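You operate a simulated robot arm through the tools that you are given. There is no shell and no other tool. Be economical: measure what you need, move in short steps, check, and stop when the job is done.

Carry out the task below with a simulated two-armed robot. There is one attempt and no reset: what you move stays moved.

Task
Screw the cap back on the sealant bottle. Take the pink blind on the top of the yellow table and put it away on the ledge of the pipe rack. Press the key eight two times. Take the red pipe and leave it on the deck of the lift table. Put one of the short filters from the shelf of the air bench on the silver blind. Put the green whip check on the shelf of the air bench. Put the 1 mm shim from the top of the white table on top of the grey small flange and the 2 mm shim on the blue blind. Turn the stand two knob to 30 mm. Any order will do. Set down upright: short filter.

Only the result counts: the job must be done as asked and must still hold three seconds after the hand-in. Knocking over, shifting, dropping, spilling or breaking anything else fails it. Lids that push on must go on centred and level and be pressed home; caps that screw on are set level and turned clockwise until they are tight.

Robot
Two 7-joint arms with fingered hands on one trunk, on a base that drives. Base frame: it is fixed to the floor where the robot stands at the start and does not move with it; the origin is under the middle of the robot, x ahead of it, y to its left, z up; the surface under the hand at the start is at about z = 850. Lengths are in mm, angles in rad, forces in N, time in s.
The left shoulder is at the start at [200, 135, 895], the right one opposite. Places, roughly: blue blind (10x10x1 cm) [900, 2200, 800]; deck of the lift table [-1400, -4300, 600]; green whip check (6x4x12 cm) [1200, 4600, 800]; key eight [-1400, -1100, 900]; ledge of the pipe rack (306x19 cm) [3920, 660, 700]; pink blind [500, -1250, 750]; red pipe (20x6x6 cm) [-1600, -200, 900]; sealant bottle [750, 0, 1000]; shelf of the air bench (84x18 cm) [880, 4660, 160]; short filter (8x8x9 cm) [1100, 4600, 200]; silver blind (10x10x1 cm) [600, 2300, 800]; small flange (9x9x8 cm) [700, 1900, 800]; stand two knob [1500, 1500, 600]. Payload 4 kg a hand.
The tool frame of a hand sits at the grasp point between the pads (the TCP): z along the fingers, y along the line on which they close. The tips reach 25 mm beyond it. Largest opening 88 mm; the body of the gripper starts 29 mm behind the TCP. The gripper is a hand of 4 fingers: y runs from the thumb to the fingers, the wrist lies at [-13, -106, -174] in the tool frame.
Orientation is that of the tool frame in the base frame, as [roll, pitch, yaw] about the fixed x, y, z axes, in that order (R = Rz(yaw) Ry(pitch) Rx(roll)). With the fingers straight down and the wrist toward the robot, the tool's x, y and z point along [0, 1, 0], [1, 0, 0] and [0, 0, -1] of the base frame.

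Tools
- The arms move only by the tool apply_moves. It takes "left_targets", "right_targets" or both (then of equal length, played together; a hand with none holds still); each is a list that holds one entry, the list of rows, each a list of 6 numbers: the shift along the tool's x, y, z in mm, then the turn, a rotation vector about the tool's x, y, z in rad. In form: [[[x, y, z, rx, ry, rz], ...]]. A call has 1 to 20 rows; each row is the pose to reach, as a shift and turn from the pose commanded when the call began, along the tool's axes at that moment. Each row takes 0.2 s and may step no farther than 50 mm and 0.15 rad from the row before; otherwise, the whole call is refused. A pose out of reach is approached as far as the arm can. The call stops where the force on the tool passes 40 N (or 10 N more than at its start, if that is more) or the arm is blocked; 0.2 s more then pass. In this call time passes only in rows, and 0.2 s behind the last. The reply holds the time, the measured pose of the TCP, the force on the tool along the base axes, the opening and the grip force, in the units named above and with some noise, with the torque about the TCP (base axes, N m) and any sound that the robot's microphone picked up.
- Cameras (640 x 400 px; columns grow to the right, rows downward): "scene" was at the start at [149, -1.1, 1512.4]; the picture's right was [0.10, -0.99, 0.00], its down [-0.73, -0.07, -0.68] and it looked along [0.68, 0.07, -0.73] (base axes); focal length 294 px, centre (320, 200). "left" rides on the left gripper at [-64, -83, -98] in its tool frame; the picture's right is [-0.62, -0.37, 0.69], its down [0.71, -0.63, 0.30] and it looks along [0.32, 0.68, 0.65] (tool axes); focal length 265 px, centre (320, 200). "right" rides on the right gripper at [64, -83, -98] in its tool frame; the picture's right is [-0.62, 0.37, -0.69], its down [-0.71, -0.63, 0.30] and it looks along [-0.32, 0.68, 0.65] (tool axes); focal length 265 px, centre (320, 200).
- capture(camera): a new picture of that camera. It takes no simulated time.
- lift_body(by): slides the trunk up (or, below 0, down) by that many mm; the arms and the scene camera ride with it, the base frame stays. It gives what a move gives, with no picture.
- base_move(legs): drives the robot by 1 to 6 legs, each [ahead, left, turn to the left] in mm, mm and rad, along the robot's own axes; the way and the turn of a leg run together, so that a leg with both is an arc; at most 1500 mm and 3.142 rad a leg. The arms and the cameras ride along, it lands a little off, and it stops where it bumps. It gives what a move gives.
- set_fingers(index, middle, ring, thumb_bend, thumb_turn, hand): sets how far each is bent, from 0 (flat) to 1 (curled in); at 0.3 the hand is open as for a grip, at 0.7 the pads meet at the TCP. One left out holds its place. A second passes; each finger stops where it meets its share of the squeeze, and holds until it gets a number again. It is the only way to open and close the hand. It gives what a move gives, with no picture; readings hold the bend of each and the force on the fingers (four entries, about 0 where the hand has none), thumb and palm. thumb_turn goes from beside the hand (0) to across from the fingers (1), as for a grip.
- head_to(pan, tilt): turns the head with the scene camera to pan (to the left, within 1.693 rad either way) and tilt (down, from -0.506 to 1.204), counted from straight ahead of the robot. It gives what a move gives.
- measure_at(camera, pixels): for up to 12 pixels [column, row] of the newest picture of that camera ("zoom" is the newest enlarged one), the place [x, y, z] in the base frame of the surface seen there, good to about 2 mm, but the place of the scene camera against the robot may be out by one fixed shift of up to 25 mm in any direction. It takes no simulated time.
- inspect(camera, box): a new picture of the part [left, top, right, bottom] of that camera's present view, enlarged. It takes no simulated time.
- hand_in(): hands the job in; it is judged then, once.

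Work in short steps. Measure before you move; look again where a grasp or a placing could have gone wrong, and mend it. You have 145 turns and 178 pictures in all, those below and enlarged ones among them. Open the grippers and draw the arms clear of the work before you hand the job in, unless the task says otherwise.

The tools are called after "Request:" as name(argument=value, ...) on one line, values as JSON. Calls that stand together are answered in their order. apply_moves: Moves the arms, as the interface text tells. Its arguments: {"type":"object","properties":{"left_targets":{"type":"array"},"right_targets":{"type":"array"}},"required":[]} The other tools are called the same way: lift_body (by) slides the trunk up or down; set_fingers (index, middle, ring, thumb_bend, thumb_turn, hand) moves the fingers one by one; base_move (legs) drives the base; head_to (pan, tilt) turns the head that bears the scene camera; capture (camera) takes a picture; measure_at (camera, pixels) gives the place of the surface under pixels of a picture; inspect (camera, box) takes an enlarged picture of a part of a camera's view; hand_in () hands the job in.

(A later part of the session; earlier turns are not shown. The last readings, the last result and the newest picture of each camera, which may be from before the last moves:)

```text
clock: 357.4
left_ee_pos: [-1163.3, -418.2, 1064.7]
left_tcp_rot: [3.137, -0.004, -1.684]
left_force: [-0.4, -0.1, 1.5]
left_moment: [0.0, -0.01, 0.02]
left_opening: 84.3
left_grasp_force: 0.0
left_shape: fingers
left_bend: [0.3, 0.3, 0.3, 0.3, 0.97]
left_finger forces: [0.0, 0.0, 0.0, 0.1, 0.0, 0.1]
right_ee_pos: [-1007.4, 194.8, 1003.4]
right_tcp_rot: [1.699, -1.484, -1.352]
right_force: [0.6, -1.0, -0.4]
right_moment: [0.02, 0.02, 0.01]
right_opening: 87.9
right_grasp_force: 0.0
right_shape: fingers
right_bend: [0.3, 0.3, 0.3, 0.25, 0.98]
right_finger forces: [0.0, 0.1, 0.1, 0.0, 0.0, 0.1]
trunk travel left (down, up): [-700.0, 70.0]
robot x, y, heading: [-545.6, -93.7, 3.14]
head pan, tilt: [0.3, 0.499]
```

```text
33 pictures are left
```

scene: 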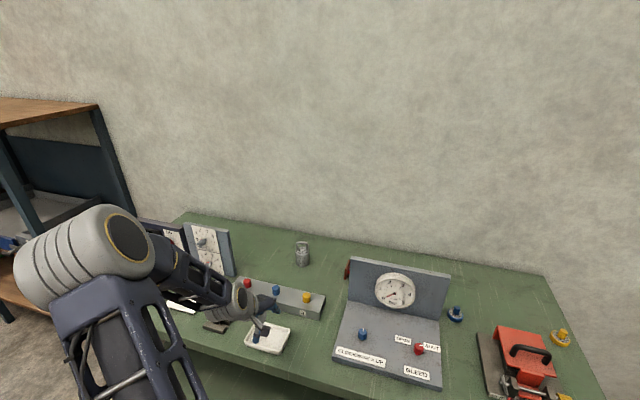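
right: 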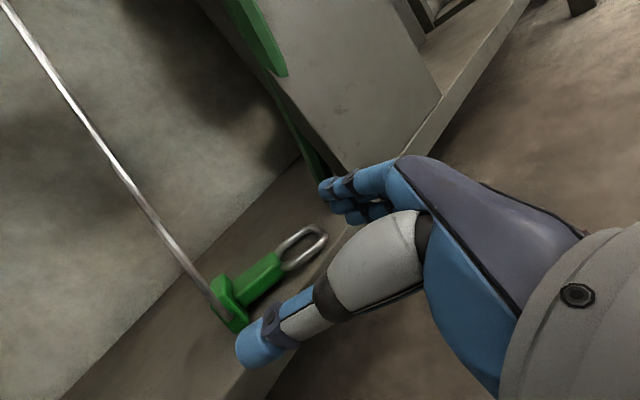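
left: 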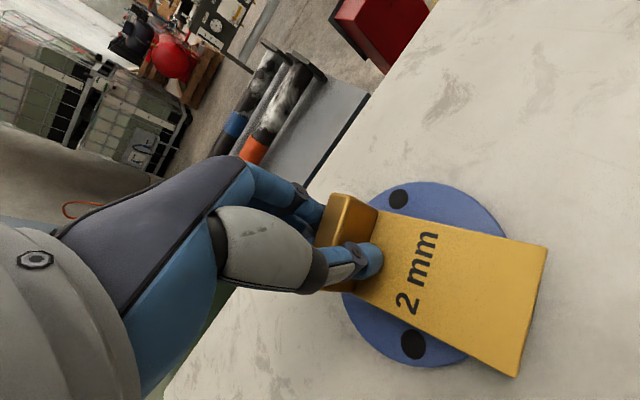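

The shims are set. A green bench stands along −x. I measure around for the red pipe and look left for the keypad.

Request:
measure_at(camera="scene", pixels=[[348, 268], [525, 345], [200, 245], [165, 245], [350, 390], [303, 255], [270, 340]])

Request:
inspect(camera="scene", box=[140, 200, 460, 400])

Request:
head_to(pan=0.95, tilt=0.55)

Request:
capture(camera="scene")

```text
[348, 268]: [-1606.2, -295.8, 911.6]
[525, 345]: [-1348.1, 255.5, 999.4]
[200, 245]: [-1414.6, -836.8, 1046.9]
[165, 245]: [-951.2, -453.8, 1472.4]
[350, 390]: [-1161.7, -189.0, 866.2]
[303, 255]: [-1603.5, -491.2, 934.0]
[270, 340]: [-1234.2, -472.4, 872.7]
```

```text
2.00 times, centred on (300, 300) of scene
```

zoom: 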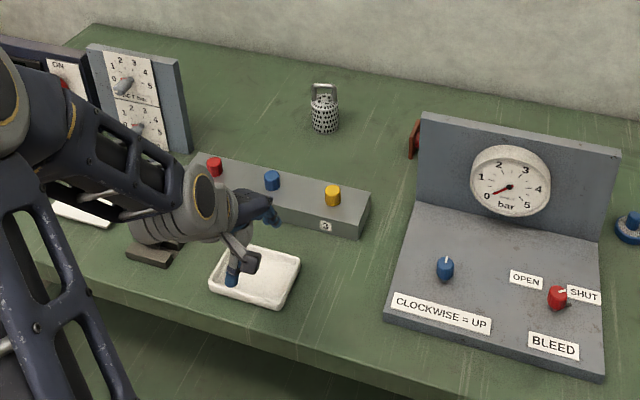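

```text
clock: 358.4
left_ee_pos: [-1163.6, -419.2, 1064.7]
left_tcp_rot: [3.137, -0.003, -1.684]
left_force: [-0.5, 0.0, -0.2]
left_moment: [0.01, 0.01, -0.05]
left_opening: 84.6
left_grasp_force: 0.1
left_shape: fingers
left_bend: [0.3, 0.3, 0.3, 0.3, 0.97]
left_finger forces: [0.0, 0.0, 0.1, 0.0, 0.0, 0.0]
right_ee_pos: [-1008.6, 195.1, 1001.5]
right_tcp_rot: [1.687, -1.484, -1.342]
right_force: [0.1, 0.3, -1.5]
right_moment: [0.02, 0.01, -0.01]
right_opening: 87.9
right_grasp_force: 0.0
right_shape: fingers
right_bend: [0.3, 0.3, 0.3, 0.25, 0.98]
right_finger forces: [0.0, 0.0, 0.0, 0.0, 0.0, 0.0]
trunk travel left (down, up): [-700.0, 70.0]
robot x, y, heading: [-547.6, -95.0, 3.144]
head pan, tilt: [0.949, 0.55]
```

```text
31 pictures are left
```

scene: 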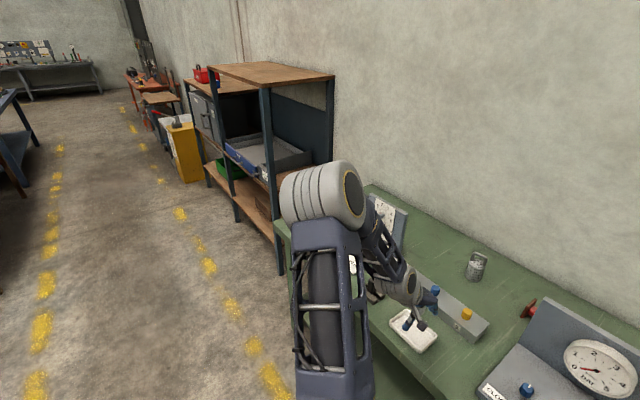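

The red pipe lies behind the gauge panel (end at (−1606,−296)). For the keypad I strafe left 550 mm and look with both the scene and left cameras.

Request:
base_move(legs=[[0, 550, 0]])

Request:
head_to(pan=0.3, tilt=0.75)

Request:
capture(camera="scene")

Request:
capture(camera="left")

```text
clock: 361.6
left_ee_pos: [-1177.7, -942.4, 1064.2]
left_tcp_rot: [3.135, -0.006, -1.709]
left_force: [0.2, 0.1, -0.2]
left_moment: [0.0, 0.01, 0.01]
left_opening: 84.6
left_grasp_force: 0.1
left_shape: fingers
left_bend: [0.3, 0.3, 0.3, 0.3, 0.97]
left_finger forces: [0.1, 0.0, 0.0, 0.0, 0.0, 0.0]
right_ee_pos: [-1007.7, -333.6, 1003.3]
right_tcp_rot: [1.681, -1.481, -1.363]
right_force: [0.3, -0.2, 0.9]
right_moment: [0.0, -0.01, -0.01]
right_opening: 88.2
right_grasp_force: 0.0
right_shape: fingers
right_bend: [0.3, 0.3, 0.3, 0.25, 0.98]
right_finger forces: [0.1, 0.0, 0.1, 0.1, 0.1, 0.0]
trunk travel left (down, up): [-700.0, 70.0]
robot x, y, heading: [-556.4, -638.7, 3.113]
head pan, tilt: [0.949, 0.55]
```

```text
clock: 362.6
left_ee_pos: [-1178.6, -941.8, 1064.7]
left_tcp_rot: [3.137, -0.003, -1.707]
left_force: [0.6, 0.9, 0.4]
left_moment: [0.02, 0.01, -0.03]
left_opening: 84.4
left_grasp_force: 0.0
left_shape: fingers
left_bend: [0.3, 0.3, 0.3, 0.3, 0.97]
left_finger forces: [0.1, 0.0, 0.1, 0.0, 0.0, 0.0]
right_ee_pos: [-1008.3, -333.2, 1002.7]
right_tcp_rot: [1.681, -1.484, -1.363]
right_force: [0.3, 0.1, -0.2]
right_moment: [0.0, 0.0, 0.0]
right_opening: 88.3
right_grasp_force: 0.1
right_shape: fingers
right_bend: [0.3, 0.3, 0.3, 0.25, 0.98]
right_finger forces: [0.0, 0.0, 0.0, 0.1, 0.0, 0.0]
trunk travel left (down, up): [-700.0, 70.0]
robot x, y, heading: [-551.7, -638.0, 3.112]
head pan, tilt: [0.3, 0.75]
```

```text
30 pictures are left
```

scene: 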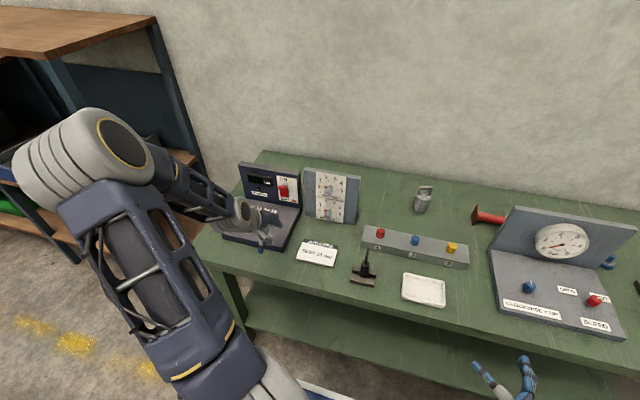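

```text
29 pictures are left
```

left: 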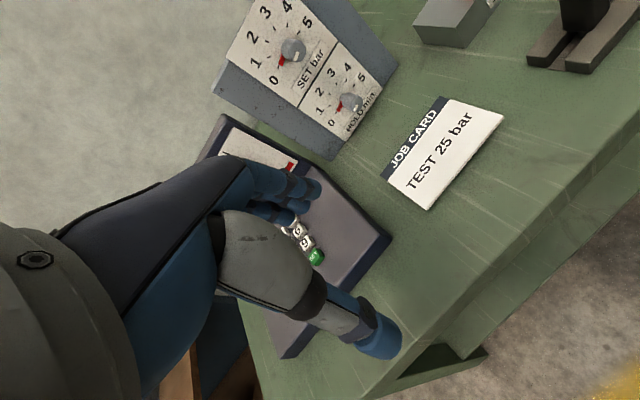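

The keypad is right under the left hand. I pull the left hand back and up, curl index and ring so that only middle finger and thumb form the pointer, and zoom on the keypad.

Request:
apply_moves(left_targets=[[[0, -40, -20, 0, 0, 0], [0, -80, -40, 0, 0, 0], [0, -120, -50, 0, 0, 0], [0, -150, -50, 0, 0, 0]]])

Request:
set_fingers(hand="left", index=1.0, middle=0.7, ring=1.0, thumb_bend=0.7)

Request:
capture(camera="left")

Request:
inspect(camera="left", box=[260, 60, 420, 200])

Request:
inspect(camera="scene", box=[200, 150, 320, 260])

```text
clock: 363.6
left_ee_pos: [-1028.8, -962.5, 1114.1]
left_tcp_rot: [3.136, -0.004, -1.71]
left_force: [0.2, 0.6, 0.0]
left_moment: [0.01, -0.02, -0.02]
left_opening: 84.4
left_grasp_force: 0.0
left_shape: fingers
left_bend: [0.3, 0.3, 0.3, 0.3, 0.97]
left_finger forces: [0.0, 0.0, 0.0, 0.0, 0.0, 0.0]
right_ee_pos: [-1008.5, -332.3, 1002.5]
right_tcp_rot: [1.703, -1.482, -1.384]
right_force: [0.1, 0.7, -0.4]
right_moment: [0.01, 0.01, -0.05]
right_opening: 87.8
right_grasp_force: 0.0
right_shape: fingers
right_bend: [0.3, 0.3, 0.3, 0.25, 0.98]
right_finger forces: [0.0, 0.0, 0.0, 0.1, 0.1, 0.2]
trunk travel left (down, up): [-700.0, 70.0]
robot x, y, heading: [-557.3, -636.1, 3.117]
head pan, tilt: [0.3, 0.75]
```

```text
clock: 364.6
left_ee_pos: [-1028.7, -963.0, 1112.8]
left_tcp_rot: [3.135, -0.002, -1.71]
left_force: [0.1, 0.4, 0.2]
left_moment: [0.02, 0.01, 0.05]
left_opening: 3.7
left_grasp_force: 0.0
left_shape: fingers
left_bend: [0.82, 0.7, 1.0, 0.66, 0.97]
left_finger forces: [0.1, 0.0, 0.0, 0.0, 0.1, 0.0]
right_ee_pos: [-1008.5, -333.6, 1002.6]
right_tcp_rot: [1.691, -1.483, -1.372]
right_force: [-0.7, -0.2, -0.2]
right_moment: [0.0, 0.01, 0.01]
right_opening: 88.1
right_grasp_force: 0.1
right_shape: fingers
right_bend: [0.3, 0.3, 0.3, 0.25, 0.98]
right_finger forces: [0.0, 0.1, 0.0, 0.0, 0.1, 0.0]
trunk travel left (down, up): [-700.0, 70.0]
robot x, y, heading: [-557.1, -637.0, 3.112]
head pan, tilt: [0.3, 0.75]
```

```text
28 pictures are left
```

left: 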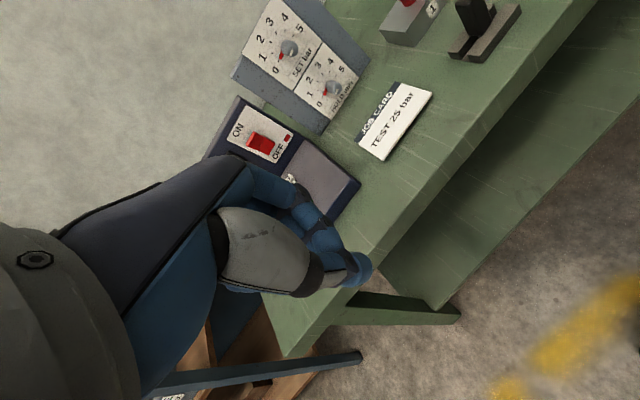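

```text
2.86 times, centred on (340, 130) of left
```

zoom: 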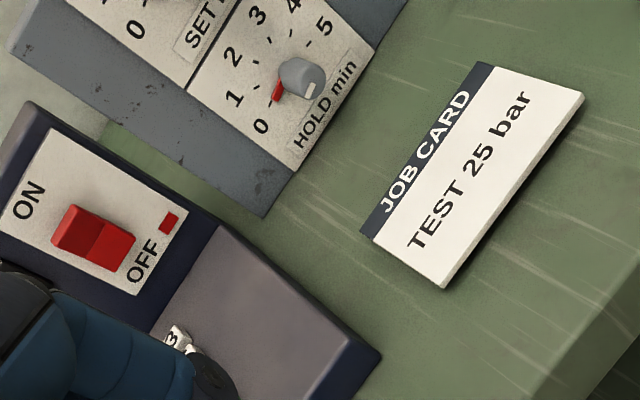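

```text
3.64 times, centred on (260, 205) of scene
```

zoom: 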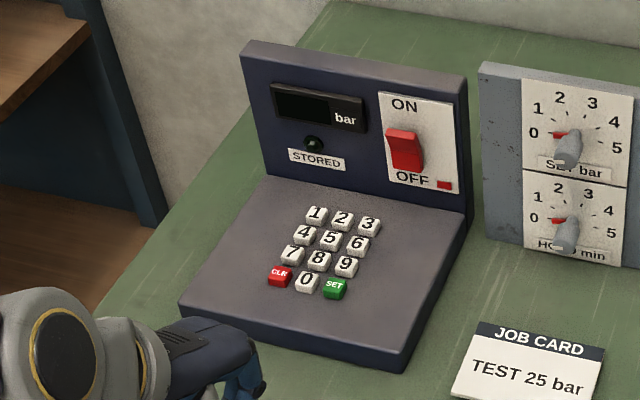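

Key 8 is at zoom (318,259). I measure it with neighbours and the known comparison point on the job card.

Request:
measure_at(camera="zoom", pixels=[[318, 257], [331, 236], [306, 278], [292, 252], [346, 264], [335, 285], [240, 260], [560, 345], [318, 266], [406, 145], [400, 165]])

Request:
measure_at(camera="left", pixels=[[408, 95], [380, 140], [340, 190], [330, 165]])

Request:
measure_at(camera="scene", pixels=[[317, 253], [475, 214], [490, 218], [500, 220]])

```text
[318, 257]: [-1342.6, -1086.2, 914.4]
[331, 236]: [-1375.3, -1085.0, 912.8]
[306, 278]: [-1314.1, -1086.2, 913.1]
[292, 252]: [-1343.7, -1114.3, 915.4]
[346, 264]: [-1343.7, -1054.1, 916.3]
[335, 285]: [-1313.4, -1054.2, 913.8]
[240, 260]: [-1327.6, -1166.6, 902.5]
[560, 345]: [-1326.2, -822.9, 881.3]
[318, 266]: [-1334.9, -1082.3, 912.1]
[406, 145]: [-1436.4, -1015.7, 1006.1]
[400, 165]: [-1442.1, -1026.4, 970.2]
```

```text
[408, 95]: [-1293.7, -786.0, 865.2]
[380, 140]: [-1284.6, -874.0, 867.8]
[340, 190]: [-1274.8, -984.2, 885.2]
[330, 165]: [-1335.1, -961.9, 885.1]
```

```text
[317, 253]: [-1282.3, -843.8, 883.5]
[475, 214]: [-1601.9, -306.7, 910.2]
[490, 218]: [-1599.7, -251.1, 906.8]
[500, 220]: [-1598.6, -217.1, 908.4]
```

Key 8's true place is about (−1355,−1075,897). I move the pointer above it and press twice, lifting between, then look at the display.

Request:
apply_moves(left_targets=[[[19.5, 38.9, 0, 0, 0, 0], [39, 77.8, 0, 0, 0, 0], [58.6, 116.7, 0, 0, 0, 0], [78, 155.6, 0, 0, 0, 0], [97.7, 194.5, 0, 0, 0, 0], [117, 233.4, 0, 0, 0, 0], [136.8, 272.3, 0, 0, 0, 0], [156.3, 311.2, 0, 0, 0, 0], [156.3, 311.2, 45, 0, 0, 0], [156.3, 311.2, 90, 0, 0, 0], [156.3, 311.2, 135, 0, 0, 0], [156.3, 311.2, 165, 0, 0, 0], [156.3, 311.2, 176, 0, 0, 0]]])

Request:
inspect(camera="left", box=[240, 180, 460, 340])

Request:
apply_moves(left_targets=[[[0, 0, 4, 0, 0, 0], [0, 0, 8, 0, 0, 0], [0, 0, 12, 0, 0, 0], [0, 0, 16, 0, 0, 0], [0, 0, 19, 0, 0, 0]]])

Request:
inspect(camera="left", box=[240, 180, 460, 340])

Request:
apply_moves(left_targets=[[[0, 0, -8, 0, 0, 0], [0, 0, -18, 0, 0, 0], [0, 0, -18, 0, 0, 0]]])

Request:
inspect(camera="scene", box=[200, 150, 320, 260])

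```text
clock: 367.4
left_ee_pos: [-1360.9, -1072.6, 937.6]
left_tcp_rot: [3.136, -0.004, -1.707]
left_force: [0.9, 0.3, 0.0]
left_moment: [-0.03, 0.02, 0.0]
left_opening: 36.8
left_grasp_force: 0.1
left_shape: fingers
left_bend: [1.0, 0.7, 1.0, 0.7, 0.97]
left_finger forces: [0.0, 0.1, 0.1, 0.0, 0.0, 0.0]
right_ee_pos: [-1007.0, -333.7, 1002.4]
right_tcp_rot: [1.69, -1.483, -1.37]
right_force: [-0.2, -0.7, -0.4]
right_moment: [0.01, 0.0, 0.03]
right_opening: 88.1
right_grasp_force: 0.1
right_shape: fingers
right_bend: [0.3, 0.3, 0.3, 0.25, 0.98]
right_finger forces: [0.0, 0.0, 0.0, 0.1, 0.1, 0.0]
trunk travel left (down, up): [-700.0, 70.0]
robot x, y, heading: [-554.2, -635.3, 3.117]
head pan, tilt: [0.3, 0.75]
```

```text
2.50 times, centred on (350, 260) of left
```

zoom: 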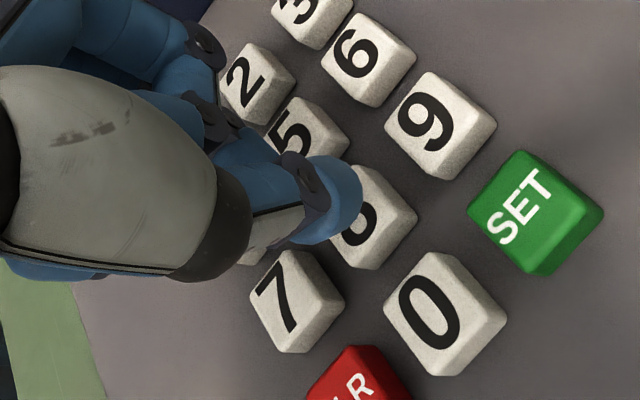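

```text
clock: 368.6
left_ee_pos: [-1361.3, -1074.5, 922.2]
left_tcp_rot: [3.138, -0.005, -1.709]
left_force: [0.1, 0.6, -0.2]
left_moment: [0.0, -0.01, -0.01]
left_opening: 36.6
left_grasp_force: 0.4
left_shape: fingers
left_bend: [1.0, 0.7, 1.0, 0.7, 0.98]
left_finger forces: [0.1, 0.1, 0.1, 0.0, 0.8, 0.1]
right_ee_pos: [-1007.7, -334.2, 1002.3]
right_tcp_rot: [1.689, -1.484, -1.37]
right_force: [-0.1, 0.9, -0.2]
right_moment: [0.04, -0.02, 0.03]
right_opening: 87.9
right_grasp_force: 0.1
right_shape: fingers
right_bend: [0.3, 0.3, 0.3, 0.25, 0.98]
right_finger forces: [0.0, 0.0, 0.0, 0.1, 0.1, 0.0]
trunk travel left (down, up): [-700.0, 70.0]
robot x, y, heading: [-554.7, -633.8, 3.118]
head pan, tilt: [0.3, 0.75]
heard: click
```

```text
2.50 times, centred on (350, 260) of left
```

zoom: 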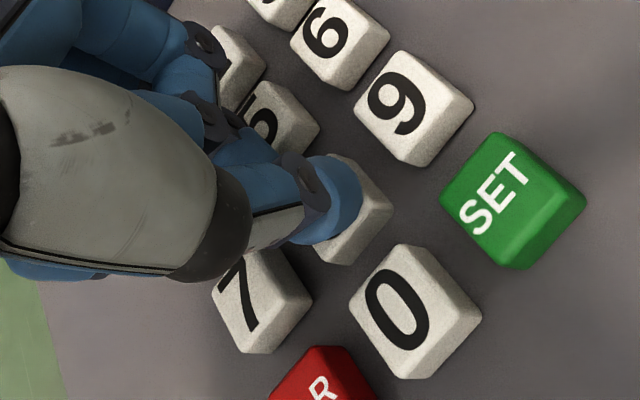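

```text
clock: 369.4
left_ee_pos: [-1360.2, -1075.0, 939.5]
left_tcp_rot: [3.136, -0.003, -1.707]
left_force: [1.1, -0.9, 0.2]
left_moment: [0.03, -0.02, -0.02]
left_opening: 36.7
left_grasp_force: 0.1
left_shape: fingers
left_bend: [1.0, 0.7, 1.0, 0.7, 0.98]
left_finger forces: [0.0, 0.1, 0.0, 0.1, 0.0, 0.0]
right_ee_pos: [-1007.1, -333.7, 1002.7]
right_tcp_rot: [1.687, -1.484, -1.369]
right_force: [0.1, -0.3, -0.3]
right_moment: [0.04, 0.0, -0.01]
right_opening: 88.2
right_grasp_force: 0.1
right_shape: fingers
right_bend: [0.3, 0.3, 0.3, 0.25, 0.98]
right_finger forces: [0.0, 0.1, 0.0, 0.1, 0.0, 0.0]
trunk travel left (down, up): [-700.0, 70.0]
robot x, y, heading: [-556.3, -634.6, 3.114]
head pan, tilt: [0.3, 0.75]
```

```text
3.64 times, centred on (260, 205) of scene
```

zoom: 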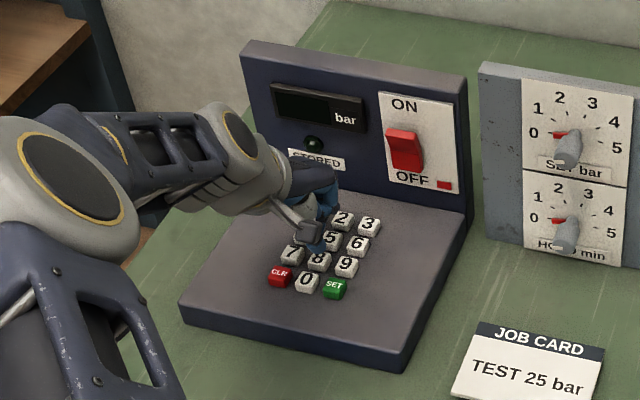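

A click was heard: one press. I press again, lift away, open the hand, and drive over to the red pipe (165 ahead, 590 right).

Request:
apply_moves(left_targets=[[[0, 0, 4, 0, 0, 0], [0, 0, 8, 0, 0, 0], [0, 0, 12, 0, 0, 0], [0, 0, 16, 0, 0, 0], [0, 0, 19, 0, 0, 0]]])

Request:
apply_moves(left_targets=[[[0, 0, -20, 0, 0, 0], [0, 0, -60, 0, 0, 0], [0, 0, -105, 0, 0, 0], [0, 0, -150, 0, 0, 0], [0, -40, -175, 0, 0, 0], [0, -85, -190, 0, 0, 0], [0, -130, -200, 0, 0, 0], [0, -175, -200, 0, 0, 0], [0, -220, -200, 0, 0, 0]]])

Request:
set_fingers(hand="left", index=0.3, middle=0.3, ring=0.3, thumb_bend=0.3)

Request:
base_move(legs=[[0, -590, 0.03], [165, 0, 0]])

Request:
apply_moves(left_targets=[[[0, 40, 0, 0, 0, 0], [0, 85, 0, 0, 0, 0], [0, 130, 0, 0, 0, 0], [0, 170, 0, 0, 0, 0]]])

Request:
capture(camera="left")

Request:
capture(camera="scene")

```text
clock: 370.6
left_ee_pos: [-1361.3, -1075.7, 920.7]
left_tcp_rot: [3.135, -0.005, -1.708]
left_force: [0.7, 0.2, 0.3]
left_moment: [0.0, -0.03, -0.01]
left_opening: 36.5
left_grasp_force: 0.8
left_shape: fingers
left_bend: [1.0, 0.7, 1.0, 0.7, 0.98]
left_finger forces: [0.1, 0.0, 0.1, 0.0, 0.8, 0.0]
right_ee_pos: [-1007.2, -332.4, 1002.4]
right_tcp_rot: [1.684, -1.483, -1.366]
right_force: [-0.9, 0.0, -0.4]
right_moment: [0.02, 0.02, -0.01]
right_opening: 87.9
right_grasp_force: 0.0
right_shape: fingers
right_bend: [0.3, 0.3, 0.3, 0.25, 0.98]
right_finger forces: [0.1, 0.1, 0.0, 0.0, 0.1, 0.0]
trunk travel left (down, up): [-700.0, 70.0]
robot x, y, heading: [-553.7, -637.3, 3.115]
head pan, tilt: [0.3, 0.75]
heard: click
```

```text
clock: 372.6
left_ee_pos: [-1143.2, -1104.5, 1120.9]
left_tcp_rot: [3.137, -0.004, -1.708]
left_force: [-0.6, 0.3, -0.1]
left_moment: [0.0, 0.0, 0.01]
left_opening: 36.5
left_grasp_force: 0.1
left_shape: fingers
left_bend: [1.0, 0.7, 1.0, 0.7, 0.98]
left_finger forces: [0.0, 0.0, 0.1, 0.0, 0.0, 0.0]
right_ee_pos: [-1008.9, -331.0, 1003.0]
right_tcp_rot: [1.681, -1.484, -1.363]
right_force: [-0.4, 0.8, -0.4]
right_moment: [0.0, 0.02, -0.03]
right_opening: 88.2
right_grasp_force: 0.1
right_shape: fingers
right_bend: [0.3, 0.3, 0.3, 0.25, 0.98]
right_finger forces: [0.1, 0.1, 0.0, 0.1, 0.1, 0.1]
trunk travel left (down, up): [-700.0, 70.0]
robot x, y, heading: [-554.2, -635.1, 3.114]
head pan, tilt: [0.3, 0.75]
```

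```text
clock: 373.6
left_ee_pos: [-1141.3, -1104.8, 1120.8]
left_tcp_rot: [3.136, -0.003, -1.709]
left_force: [-0.6, 0.9, -0.5]
left_moment: [0.05, 0.0, -0.02]
left_opening: 84.7
left_grasp_force: 0.0
left_shape: fingers
left_bend: [0.3, 0.3, 0.3, 0.3, 0.98]
left_finger forces: [0.0, 0.1, 0.1, 0.0, 0.1, 0.0]
right_ee_pos: [-1008.9, -333.0, 1002.7]
right_tcp_rot: [1.684, -1.483, -1.365]
right_force: [-0.3, 0.7, 0.7]
right_moment: [-0.04, 0.03, -0.02]
right_opening: 88.2
right_grasp_force: 0.1
right_shape: fingers
right_bend: [0.3, 0.3, 0.3, 0.25, 0.98]
right_finger forces: [0.0, 0.0, 0.0, 0.0, 0.1, 0.0]
trunk travel left (down, up): [-700.0, 70.0]
robot x, y, heading: [-556.6, -635.1, 3.113]
head pan, tilt: [0.3, 0.75]
```

```text
clock: 378.0
left_ee_pos: [-1286.2, -535.5, 1121.4]
left_tcp_rot: [3.137, -0.004, -1.669]
left_force: [0.6, -0.3, -0.4]
left_moment: [-0.02, -0.01, -0.06]
left_opening: 84.4
left_grasp_force: 0.1
left_shape: fingers
left_bend: [0.3, 0.3, 0.3, 0.3, 0.98]
left_finger forces: [0.0, 0.0, 0.1, 0.1, 0.0, 0.0]
right_ee_pos: [-1183.0, 241.7, 1003.6]
right_tcp_rot: [1.682, -1.482, -1.322]
right_force: [-0.2, 0.1, 0.0]
right_moment: [0.01, 0.0, 0.05]
right_opening: 88.0
right_grasp_force: 0.1
right_shape: fingers
right_bend: [0.3, 0.3, 0.3, 0.25, 0.98]
right_finger forces: [0.0, 0.1, 0.0, 0.1, 0.1, 0.0]
trunk travel left (down, up): [-700.0, 70.0]
robot x, y, heading: [-719.2, -38.5, -3.127]
head pan, tilt: [0.3, 0.75]
```

```text
clock: 379.0
left_ee_pos: [-1453.2, -520.5, 1120.2]
left_tcp_rot: [3.134, -0.003, -1.667]
left_force: [0.4, -0.1, 1.1]
left_moment: [0.0, 0.0, 0.01]
left_opening: 84.4
left_grasp_force: 0.2
left_shape: fingers
left_bend: [0.3, 0.3, 0.3, 0.3, 0.98]
left_finger forces: [0.1, 0.0, 0.0, 0.0, 0.1, 0.0]
right_ee_pos: [-1182.5, 240.8, 1003.0]
right_tcp_rot: [1.682, -1.484, -1.322]
right_force: [-0.6, -0.5, 0.8]
right_moment: [0.03, -0.02, 0.03]
right_opening: 87.9
right_grasp_force: 0.0
right_shape: fingers
right_bend: [0.3, 0.3, 0.3, 0.25, 0.98]
right_finger forces: [0.0, 0.0, 0.0, 0.0, 0.0, 0.0]
trunk travel left (down, up): [-700.0, 70.0]
robot x, y, heading: [-718.2, -43.0, -3.13]
head pan, tilt: [0.3, 0.75]
```

```text
22 pictures are left
```

left: 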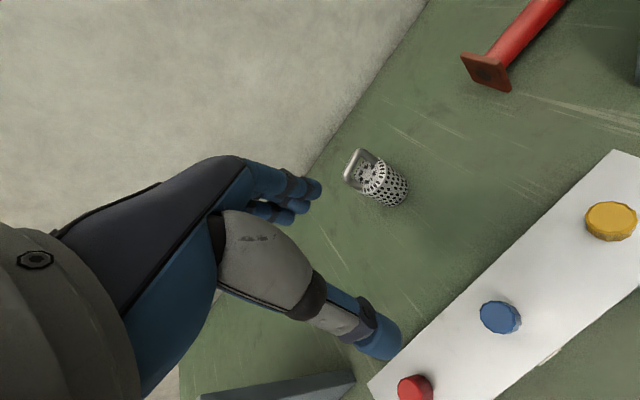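

```text
21 pictures are left
```

scene: 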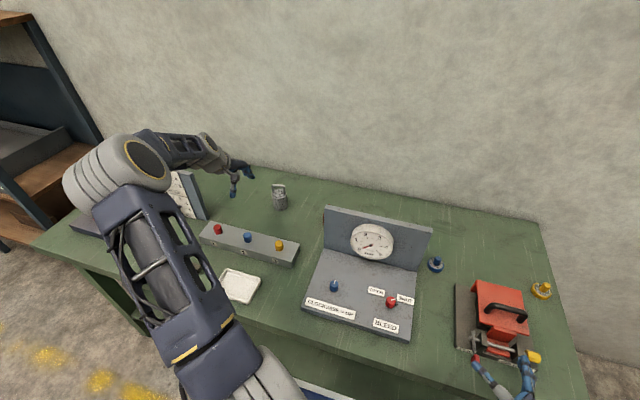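

Second click: the key is done. I measure the pipe's square end and tube in the left picture, moving the hand toward it for a better view at the same time.

Request:
measure_at(camera="left", pixels=[[500, 55], [515, 40], [535, 20], [525, 45], [470, 58], [505, 88], [463, 62]])

Request:
apply_moves(left_targets=[[[-40, 5, 10, 0, 0, 0], [-80, 10, 20, 0, 0, 0], [-120, 15, 30, 0, 0, 0], [-160, 20, 40, 0, 0, 0], [-190, 25, 50, 0, 0, 0]]])

Request:
capture(camera="left")

```text
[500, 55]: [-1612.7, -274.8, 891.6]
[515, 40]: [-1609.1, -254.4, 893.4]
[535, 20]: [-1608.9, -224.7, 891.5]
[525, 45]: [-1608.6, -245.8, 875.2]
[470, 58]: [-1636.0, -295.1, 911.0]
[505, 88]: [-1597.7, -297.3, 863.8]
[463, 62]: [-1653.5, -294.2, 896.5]
```

```text
clock: 380.2
left_ee_pos: [-1462.0, -332.6, 1073.8]
left_tcp_rot: [3.136, -0.004, -1.667]
left_force: [0.4, -0.4, 0.0]
left_moment: [0.04, -0.02, -0.02]
left_opening: 84.2
left_grasp_force: 0.0
left_shape: fingers
left_bend: [0.3, 0.3, 0.3, 0.3, 0.98]
left_finger forces: [0.0, 0.0, 0.0, 0.0, 0.1, 0.0]
right_ee_pos: [-1183.9, 241.0, 1004.6]
right_tcp_rot: [1.682, -1.482, -1.322]
right_force: [-0.3, 0.8, -0.3]
right_moment: [0.01, 0.0, -0.02]
right_opening: 88.2
right_grasp_force: 0.0
right_shape: fingers
right_bend: [0.3, 0.3, 0.3, 0.25, 0.98]
right_finger forces: [0.1, 0.0, 0.0, 0.0, 0.0, 0.0]
trunk travel left (down, up): [-700.0, 70.0]
robot x, y, heading: [-717.6, -40.7, -3.125]
head pan, tilt: [0.3, 0.75]
```

```text
20 pictures are left
```

left: 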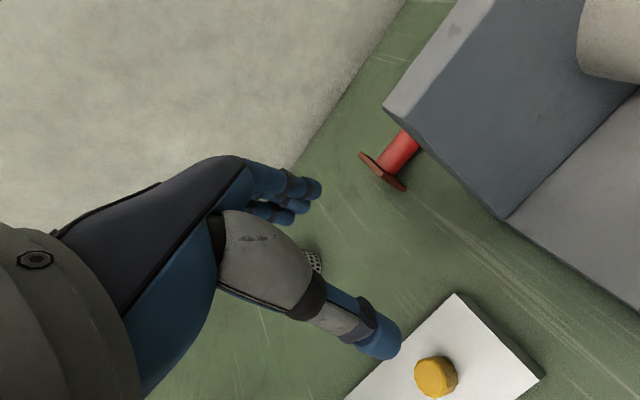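

Pipe axis: x≈−1622, z≈880, left end y≈−296, partly behind the panel. I curl the ring finger, grip it near its left end, drag it 105 mm out along the table, re-grip at its middle, and lift.

Request:
set_fingers(hand="left", ring=1.0)

Request:
apply_moves(left_targets=[[[-12, 40, 0, 0, 0, -0.03], [-24, 85, 0, 0, 0, -0.06], [-36, 128, 0, 0, 0, -0.09], [-48.4, 170.4, 0, 0, 0, -0.09], [-48.4, 170.4, 45, 0, 0, -0.09], [-48.4, 170.4, 90, 0, 0, -0.09], [-48.4, 170.4, 135, 0, 0, -0.09], [-48.4, 170.4, 170, 0, 0, -0.09], [-48.4, 170.4, 188, 0, 0, -0.09]]])

Request:
set_fingers(hand="left", index=0.75, middle=0.75, thumb_bend=0.75)

Request:
apply_moves(left_targets=[[[20, 0, -1, 0, 0, 0], [42, 0, -1, 0, 0, 0], [64, 0, -1, 0, 0, 0], [86, 0, -1, 0, 0, 0], [105, 0, 0, 0, 0, 0]]])

Request:
capture(camera="left")

```text
clock: 381.2
left_ee_pos: [-1462.2, -333.4, 1072.4]
left_tcp_rot: [3.137, -0.005, -1.668]
left_force: [0.3, -0.5, 0.3]
left_moment: [-0.01, 0.01, 0.01]
left_opening: 84.6
left_grasp_force: 0.1
left_shape: fingers
left_bend: [0.3, 0.3, 1.0, 0.3, 0.98]
left_finger forces: [0.0, 0.0, 0.0, 0.1, 0.0, 0.0]
right_ee_pos: [-1182.5, 241.3, 1002.5]
right_tcp_rot: [1.687, -1.482, -1.326]
right_force: [0.2, -0.4, 0.5]
right_moment: [0.01, 0.02, 0.03]
right_opening: 88.3
right_grasp_force: 0.0
right_shape: fingers
right_bend: [0.3, 0.3, 0.3, 0.25, 0.98]
right_finger forces: [0.1, 0.0, 0.0, 0.0, 0.0, 0.0]
trunk travel left (down, up): [-700.0, 70.0]
robot x, y, heading: [-720.9, -42.9, -3.131]
head pan, tilt: [0.3, 0.75]
```

```text
clock: 383.2
left_ee_pos: [-1639.6, -272.0, 901.4]
left_tcp_rot: [3.109, -0.01, -1.568]
left_force: [0.3, -0.3, 1.2]
left_moment: [-0.02, 0.01, 0.02]
left_opening: 84.6
left_grasp_force: 0.4
left_shape: fingers
left_bend: [0.3, 0.3, 1.0, 0.3, 0.98]
left_finger forces: [0.0, 0.1, 1.0, 0.0, 0.1, 0.1]
right_ee_pos: [-1183.2, 240.6, 1004.9]
right_tcp_rot: [1.642, -1.483, -1.284]
right_force: [-1.9, 0.1, 0.2]
right_moment: [-0.02, 0.02, -0.02]
right_opening: 88.1
right_grasp_force: 0.1
right_shape: fingers
right_bend: [0.3, 0.3, 0.3, 0.25, 0.98]
right_finger forces: [0.0, 0.0, 0.0, 0.0, 0.0, 0.0]
trunk travel left (down, up): [-700.0, 70.0]
robot x, y, heading: [-718.0, -44.6, -3.128]
head pan, tilt: [0.3, 0.75]
```

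```text
clock: 384.2
left_ee_pos: [-1638.6, -272.7, 902.5]
left_tcp_rot: [3.104, -0.007, -1.572]
left_force: [1.8, 1.0, 0.8]
left_moment: [-0.01, -0.01, -0.21]
left_opening: 26.3
left_grasp_force: 15.0
left_shape: fingers
left_bend: [0.61, 0.56, 1.0, 0.54, 0.98]
left_finger forces: [6.7, 8.6, 0.2, 0.0, 15.4, 0.0]
right_ee_pos: [-1182.5, 240.7, 1004.5]
right_tcp_rot: [1.678, -1.482, -1.317]
right_force: [-0.1, -0.2, 0.2]
right_moment: [0.0, -0.03, -0.01]
right_opening: 87.9
right_grasp_force: 0.1
right_shape: fingers
right_bend: [0.3, 0.3, 0.3, 0.25, 0.98]
right_finger forces: [0.0, 0.0, 0.1, 0.1, 0.1, 0.0]
trunk travel left (down, up): [-700.0, 70.0]
robot x, y, heading: [-714.3, -48.2, -3.127]
head pan, tilt: [0.3, 0.75]
```

```text
clock: 384.6
left_ee_pos: [-1642.1, -272.0, 901.3]
left_tcp_rot: [3.096, -0.01, -1.583]
left_force: [3.0, 1.1, 11.5]
left_moment: [0.0, -0.03, -0.14]
left_opening: 26.2
left_grasp_force: 18.5
left_shape: fingers
left_bend: [0.71, 0.57, 1.0, 0.54, 0.97]
left_finger forces: [6.7, 9.4, 5.6, 0.0, 15.7, 0.1]
right_ee_pos: [-1183.2, 241.3, 1000.1]
right_tcp_rot: [1.684, -1.484, -1.324]
right_force: [-1.2, 0.3, 0.1]
right_moment: [0.02, 0.02, 0.0]
right_opening: 87.9
right_grasp_force: 0.0
right_shape: fingers
right_bend: [0.3, 0.3, 0.3, 0.25, 0.98]
right_finger forces: [0.1, 0.1, 0.0, 0.0, 0.0, 0.1]
trunk travel left (down, up): [-700.0, 70.0]
robot x, y, heading: [-718.6, -40.9, -3.125]
head pan, tilt: [0.3, 0.75]
stopped in row 1 (left hand): the force on the tool passed its limit at 58 N (the readings are from after the stop); the commanded pose is now the measured one
```

```text
19 pictures are left
```

left: 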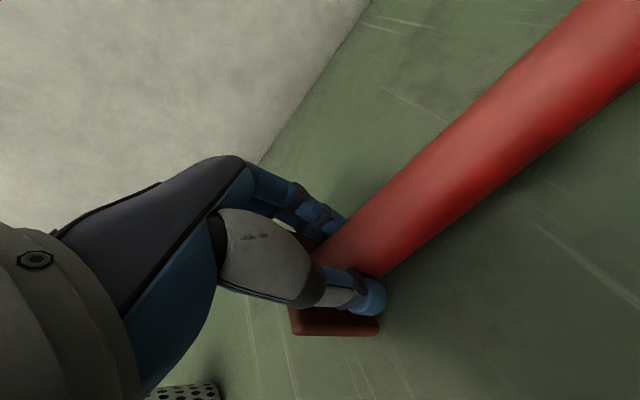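

The fingers hold the tube right behind its flange; the stop came from pressing down on it. I drag again from the present pose, then re-grip at the middle (76 mm along) and lift.

Request:
apply_moves(left_targets=[[[15, 0, -3, 0, 0, 0], [35, 0, -4, 0, 0, 0], [58, 0, -4, 0, 0, 0], [82, 0, -4, 0, 0, 0], [105, 0, -3, 0, 0, 0]]])

Request:
set_fingers(hand="left", index=0.3, middle=0.3, ring=0.3, thumb_bend=0.3)

Request:
apply_moves(left_targets=[[[0, 0, -35, 0, 0, 0], [0, 0, -70, 0, 0, 0], [-38, 0, -70, 0, 0, 0], [-76, 0, -70, 0, 0, 0]]])

Request:
capture(camera="left")

Request:
measure_at(camera="left", pixels=[[320, 240], [400, 200], [440, 170], [480, 140], [400, 250], [420, 300], [350, 320], [500, 60], [560, 60], [430, 120], [360, 180], [520, 200]])

```text
clock: 385.8
left_ee_pos: [-1639.3, -377.7, 903.5]
left_tcp_rot: [3.101, -0.009, -1.581]
left_force: [0.9, -1.7, 0.5]
left_moment: [-0.04, 0.0, 0.01]
left_opening: 25.9
left_grasp_force: 13.3
left_shape: fingers
left_bend: [0.59, 0.62, 1.0, 0.56, 0.96]
left_finger forces: [9.6, 3.2, 0.4, 0.1, 12.5, 0.0]
right_ee_pos: [-1183.7, 241.7, 1003.3]
right_tcp_rot: [1.696, -1.483, -1.335]
right_force: [-0.6, 0.1, -0.2]
right_moment: [-0.01, -0.01, -0.01]
right_opening: 88.0
right_grasp_force: 0.1
right_shape: fingers
right_bend: [0.3, 0.3, 0.3, 0.25, 0.98]
right_finger forces: [0.1, 0.0, 0.1, 0.0, 0.0, 0.0]
trunk travel left (down, up): [-700.0, 70.0]
robot x, y, heading: [-717.6, -47.3, -3.128]
head pan, tilt: [0.3, 0.75]
```

```text
clock: 386.8
left_ee_pos: [-1640.5, -377.0, 905.0]
left_tcp_rot: [3.098, -0.008, -1.581]
left_force: [2.9, -3.3, 18.7]
left_moment: [-0.4, 0.01, 0.08]
left_opening: 84.3
left_grasp_force: 10.1
left_shape: fingers
left_bend: [0.3, 0.3, 0.92, 0.3, 0.97]
left_finger forces: [0.0, 0.0, 19.9, 0.0, 0.1, 0.0]
right_ee_pos: [-1183.1, 241.5, 1003.3]
right_tcp_rot: [1.669, -1.484, -1.31]
right_force: [0.5, 0.4, 0.1]
right_moment: [-0.03, -0.01, -0.02]
right_opening: 87.9
right_grasp_force: 0.1
right_shape: fingers
right_bend: [0.3, 0.3, 0.3, 0.25, 0.98]
right_finger forces: [0.0, 0.0, 0.0, 0.1, 0.0, 0.0]
trunk travel left (down, up): [-700.0, 70.0]
robot x, y, heading: [-721.9, -44.7, -3.127]
head pan, tilt: [0.3, 0.75]
```

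```text
clock: 387.8
left_ee_pos: [-1634.7, -302.6, 974.1]
left_tcp_rot: [3.101, -0.008, -1.579]
left_force: [-1.0, 0.5, -0.9]
left_moment: [0.02, 0.01, 0.02]
left_opening: 84.4
left_grasp_force: 0.0
left_shape: fingers
left_bend: [0.3, 0.3, 0.3, 0.3, 0.97]
left_finger forces: [0.0, 0.1, 0.1, 0.0, 0.0, 0.1]
right_ee_pos: [-1183.5, 242.0, 1003.3]
right_tcp_rot: [1.683, -1.482, -1.324]
right_force: [-0.5, 0.3, 1.4]
right_moment: [0.02, -0.02, -0.05]
right_opening: 88.2
right_grasp_force: 0.1
right_shape: fingers
right_bend: [0.3, 0.3, 0.3, 0.25, 0.98]
right_finger forces: [0.1, 0.0, 0.0, 0.0, 0.0, 0.0]
trunk travel left (down, up): [-700.0, 70.0]
robot x, y, heading: [-721.1, -43.5, -3.122]
head pan, tilt: [0.3, 0.75]
```

```text
18 pictures are left
```

left: 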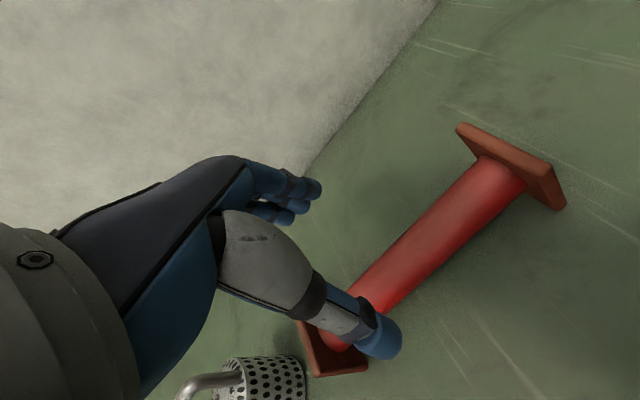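

```text
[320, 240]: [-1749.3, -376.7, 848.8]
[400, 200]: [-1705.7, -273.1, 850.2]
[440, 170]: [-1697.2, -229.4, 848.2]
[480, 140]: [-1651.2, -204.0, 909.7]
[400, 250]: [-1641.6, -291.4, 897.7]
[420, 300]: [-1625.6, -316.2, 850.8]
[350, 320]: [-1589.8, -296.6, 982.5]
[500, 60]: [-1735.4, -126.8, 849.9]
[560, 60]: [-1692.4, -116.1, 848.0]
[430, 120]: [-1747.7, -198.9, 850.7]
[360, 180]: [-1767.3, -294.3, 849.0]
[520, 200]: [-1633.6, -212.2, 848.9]
```

The pipe is clear of the panel; tube axis x≈−1641, middle y≈−302. I descend onto its middle, grip with all fingers, lift 240 mm and pull back.

Request:
apply_moves(left_targets=[[[0, 10, 0, 0, 0, 0], [0, 10, 40, 0, 0, 0], [0, 10, 75, 0, 0, 0], [0, 10, 90, 0, 0, 0]]])

Request:
set_fingers(hand="left", index=0.8, middle=0.8, ring=0.8, thumb_bend=0.8)

Request:
apply_moves(left_targets=[[[0, 0, -15, 0, 0, 0], [0, 0, -50, 0, 0, 0], [0, 0, -95, 0, 0, 0], [0, 0, -140, 0, 0, 0], [0, 0, -185, 0, 0, 0], [0, -5, -230, 0, 0, 0], [0, -45, -240, 0, 0, 0], [0, -90, -240, 0, 0, 0], [0, -135, -240, 0, 0, 0], [0, -180, -240, 0, 0, 0], [0, -225, -240, 0, 0, 0], [0, -270, -240, 0, 0, 0], [0, -310, -240, 0, 0, 0]]])

Request:
capture(camera="left")

```text
clock: 388.8
left_ee_pos: [-1653.4, -304.3, 882.6]
left_tcp_rot: [3.099, -0.008, -1.582]
left_force: [0.1, -0.3, 0.5]
left_moment: [0.01, 0.01, -0.03]
left_opening: 84.4
left_grasp_force: 0.0
left_shape: fingers
left_bend: [0.3, 0.3, 0.3, 0.3, 0.97]
left_finger forces: [0.0, 0.1, 0.1, 0.0, 0.0, 0.0]
right_ee_pos: [-1183.0, 243.0, 1003.6]
right_tcp_rot: [1.676, -1.483, -1.316]
right_force: [0.3, -0.1, 0.1]
right_moment: [-0.01, -0.01, 0.04]
right_opening: 88.3
right_grasp_force: 0.1
right_shape: fingers
right_bend: [0.3, 0.3, 0.3, 0.25, 0.98]
right_finger forces: [0.0, 0.0, 0.0, 0.0, 0.0, 0.1]
trunk travel left (down, up): [-700.0, 70.0]
robot x, y, heading: [-716.5, -43.4, -3.122]
head pan, tilt: [0.3, 0.75]
```

```text
clock: 389.8
left_ee_pos: [-1653.4, -303.7, 882.4]
left_tcp_rot: [3.101, -0.006, -1.583]
left_force: [-0.2, -0.8, -5.9]
left_moment: [0.03, -0.03, -0.03]
left_opening: 10.1
left_grasp_force: 24.4
left_shape: fingers
left_bend: [0.75, 0.72, 0.71, 0.69, 0.93]
left_finger forces: [12.4, 6.9, 6.9, 0.1, 22.3, 0.1]
right_ee_pos: [-1185.4, 242.4, 1003.3]
right_tcp_rot: [1.69, -1.483, -1.331]
right_force: [-0.3, -0.5, -0.3]
right_moment: [-0.01, 0.01, -0.02]
right_opening: 88.0
right_grasp_force: 0.1
right_shape: fingers
right_bend: [0.3, 0.3, 0.3, 0.25, 0.98]
right_finger forces: [0.0, 0.1, 0.0, 0.1, 0.0, 0.1]
trunk travel left (down, up): [-700.0, 70.0]
robot x, y, heading: [-719.1, -46.3, -3.127]
head pan, tilt: [0.3, 0.75]
```

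```text
clock: 392.6
left_ee_pos: [-1333.3, -301.4, 1111.0]
left_tcp_rot: [3.1, -0.007, -1.584]
left_force: [0.4, 0.9, -6.3]
left_moment: [-0.05, -0.02, 0.02]
left_opening: 9.3
left_grasp_force: 20.4
left_shape: fingers
left_bend: [0.75, 0.73, 0.73, 0.7, 0.93]
left_finger forces: [13.5, 4.4, 2.7, 0.0, 19.0, 0.1]
right_ee_pos: [-1184.1, 242.5, 1002.7]
right_tcp_rot: [1.682, -1.482, -1.324]
right_force: [-0.5, 0.6, -0.1]
right_moment: [0.02, 0.03, -0.04]
right_opening: 88.0
right_grasp_force: 0.0
right_shape: fingers
right_bend: [0.3, 0.3, 0.3, 0.25, 0.98]
right_finger forces: [0.0, 0.0, 0.0, 0.0, 0.0, 0.1]
trunk travel left (down, up): [-700.0, 70.0]
robot x, y, heading: [-717.4, -42.5, -3.126]
head pan, tilt: [0.3, 0.75]
```

```text
17 pictures are left
```

left: 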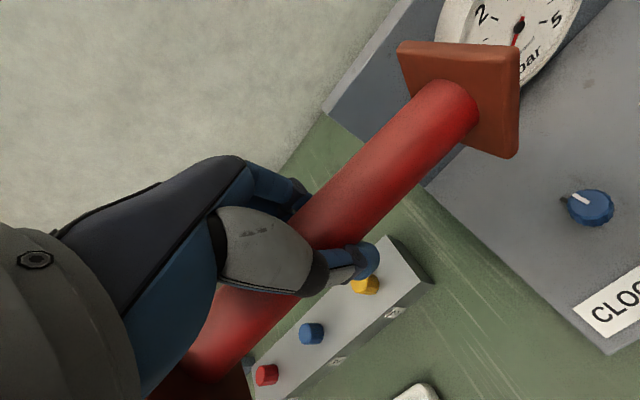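

The pipe is held firmly (6 N). I drive back, turn along the lane, go about 4 m toward the lift table, turn to face −x and look.

Request:
base_move(legs=[[-200, 0, 0], [0, 0, 1.556], [1500, 0, 0], [1500, 0, 0], [1000, 0, 0], [0, 0, -1.57]])

Request:
head_to(pan=0.2, tilt=0.7)

Request:
capture(camera="scene")

```text
clock: 420.5
left_ee_pos: [-1296.4, -4281.5, 1110.5]
left_tcp_rot: [3.102, -0.007, -1.609]
left_force: [-0.2, -0.2, -7.5]
left_moment: [-0.1, -0.02, 0.01]
left_opening: 6.8
left_grasp_force: 17.2
left_shape: fingers
left_bend: [0.75, 0.74, 0.74, 0.71, 0.94]
left_finger forces: [12.9, 3.5, 1.1, 0.1, 16.4, 0.1]
right_ee_pos: [-1133.5, -3743.1, 1003.6]
right_tcp_rot: [1.69, -1.482, -1.358]
right_force: [-0.2, 0.0, -0.6]
right_moment: [0.02, 0.02, -0.05]
right_opening: 88.2
right_grasp_force: 0.0
right_shape: fingers
right_bend: [0.3, 0.3, 0.3, 0.25, 0.98]
right_finger forces: [0.1, 0.1, 0.1, 0.0, 0.0, 0.1]
trunk travel left (down, up): [-700.0, 70.0]
robot x, y, heading: [-678.8, -4038.2, 3.125]
head pan, tilt: [0.3, 0.75]
```

```text
clock: 421.1
left_ee_pos: [-1297.4, -4282.4, 1109.4]
left_tcp_rot: [3.103, -0.009, -1.608]
left_force: [-0.4, 0.8, -7.1]
left_moment: [-0.12, 0.01, -0.02]
left_opening: 6.9
left_grasp_force: 16.8
left_shape: fingers
left_bend: [0.75, 0.74, 0.74, 0.71, 0.94]
left_finger forces: [13.1, 3.5, 1.0, 0.1, 16.4, 0.0]
right_ee_pos: [-1134.1, -3742.7, 1002.3]
right_tcp_rot: [1.701, -1.484, -1.368]
right_force: [-0.5, 0.7, 0.0]
right_moment: [0.03, -0.03, -0.01]
right_opening: 88.3
right_grasp_force: 0.0
right_shape: fingers
right_bend: [0.3, 0.3, 0.3, 0.25, 0.98]
right_finger forces: [0.0, 0.0, 0.0, 0.0, 0.1, 0.1]
trunk travel left (down, up): [-700.0, 70.0]
robot x, y, heading: [-678.4, -4039.5, 3.128]
head pan, tilt: [0.201, 0.7]
```

```text
16 pictures are left
```

scene: 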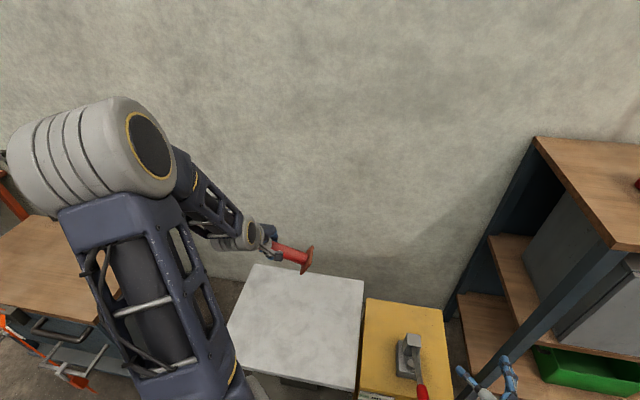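

A pale deck lies below the hand at (300,320), next to the yellow cabinet. I measure it.

Request:
measure_at(camera="scene", pixels=[[300, 320], [255, 268], [362, 282], [352, 375], [235, 335], [310, 290], [405, 330], [60, 250], [298, 256]])

Request:
capture(camera="left")

Request:
inspect(camera="scene", box=[200, 240, 440, 400])

```text
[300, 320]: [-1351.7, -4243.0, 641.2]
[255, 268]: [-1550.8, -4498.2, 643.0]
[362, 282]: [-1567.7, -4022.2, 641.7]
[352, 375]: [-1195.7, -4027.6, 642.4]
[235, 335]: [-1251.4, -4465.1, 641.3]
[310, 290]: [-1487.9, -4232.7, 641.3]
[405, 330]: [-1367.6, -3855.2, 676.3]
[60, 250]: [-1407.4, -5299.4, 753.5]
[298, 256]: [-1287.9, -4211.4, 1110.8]
```

```text
15 pictures are left
```

left: 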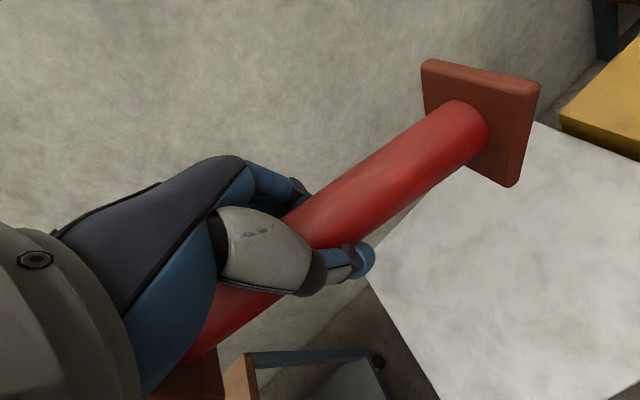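

```text
2.50 times, centred on (320, 320) of scene
5 turns are left
```

zoom: 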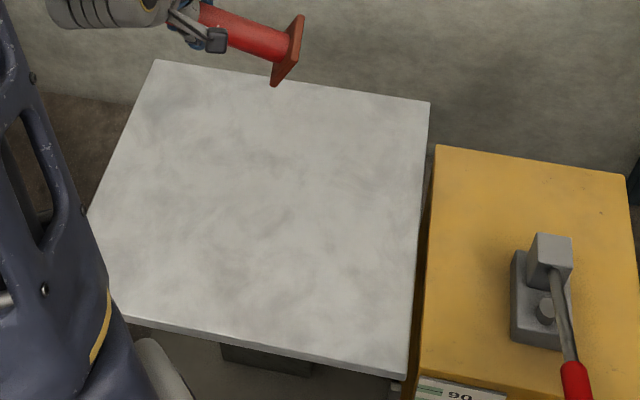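

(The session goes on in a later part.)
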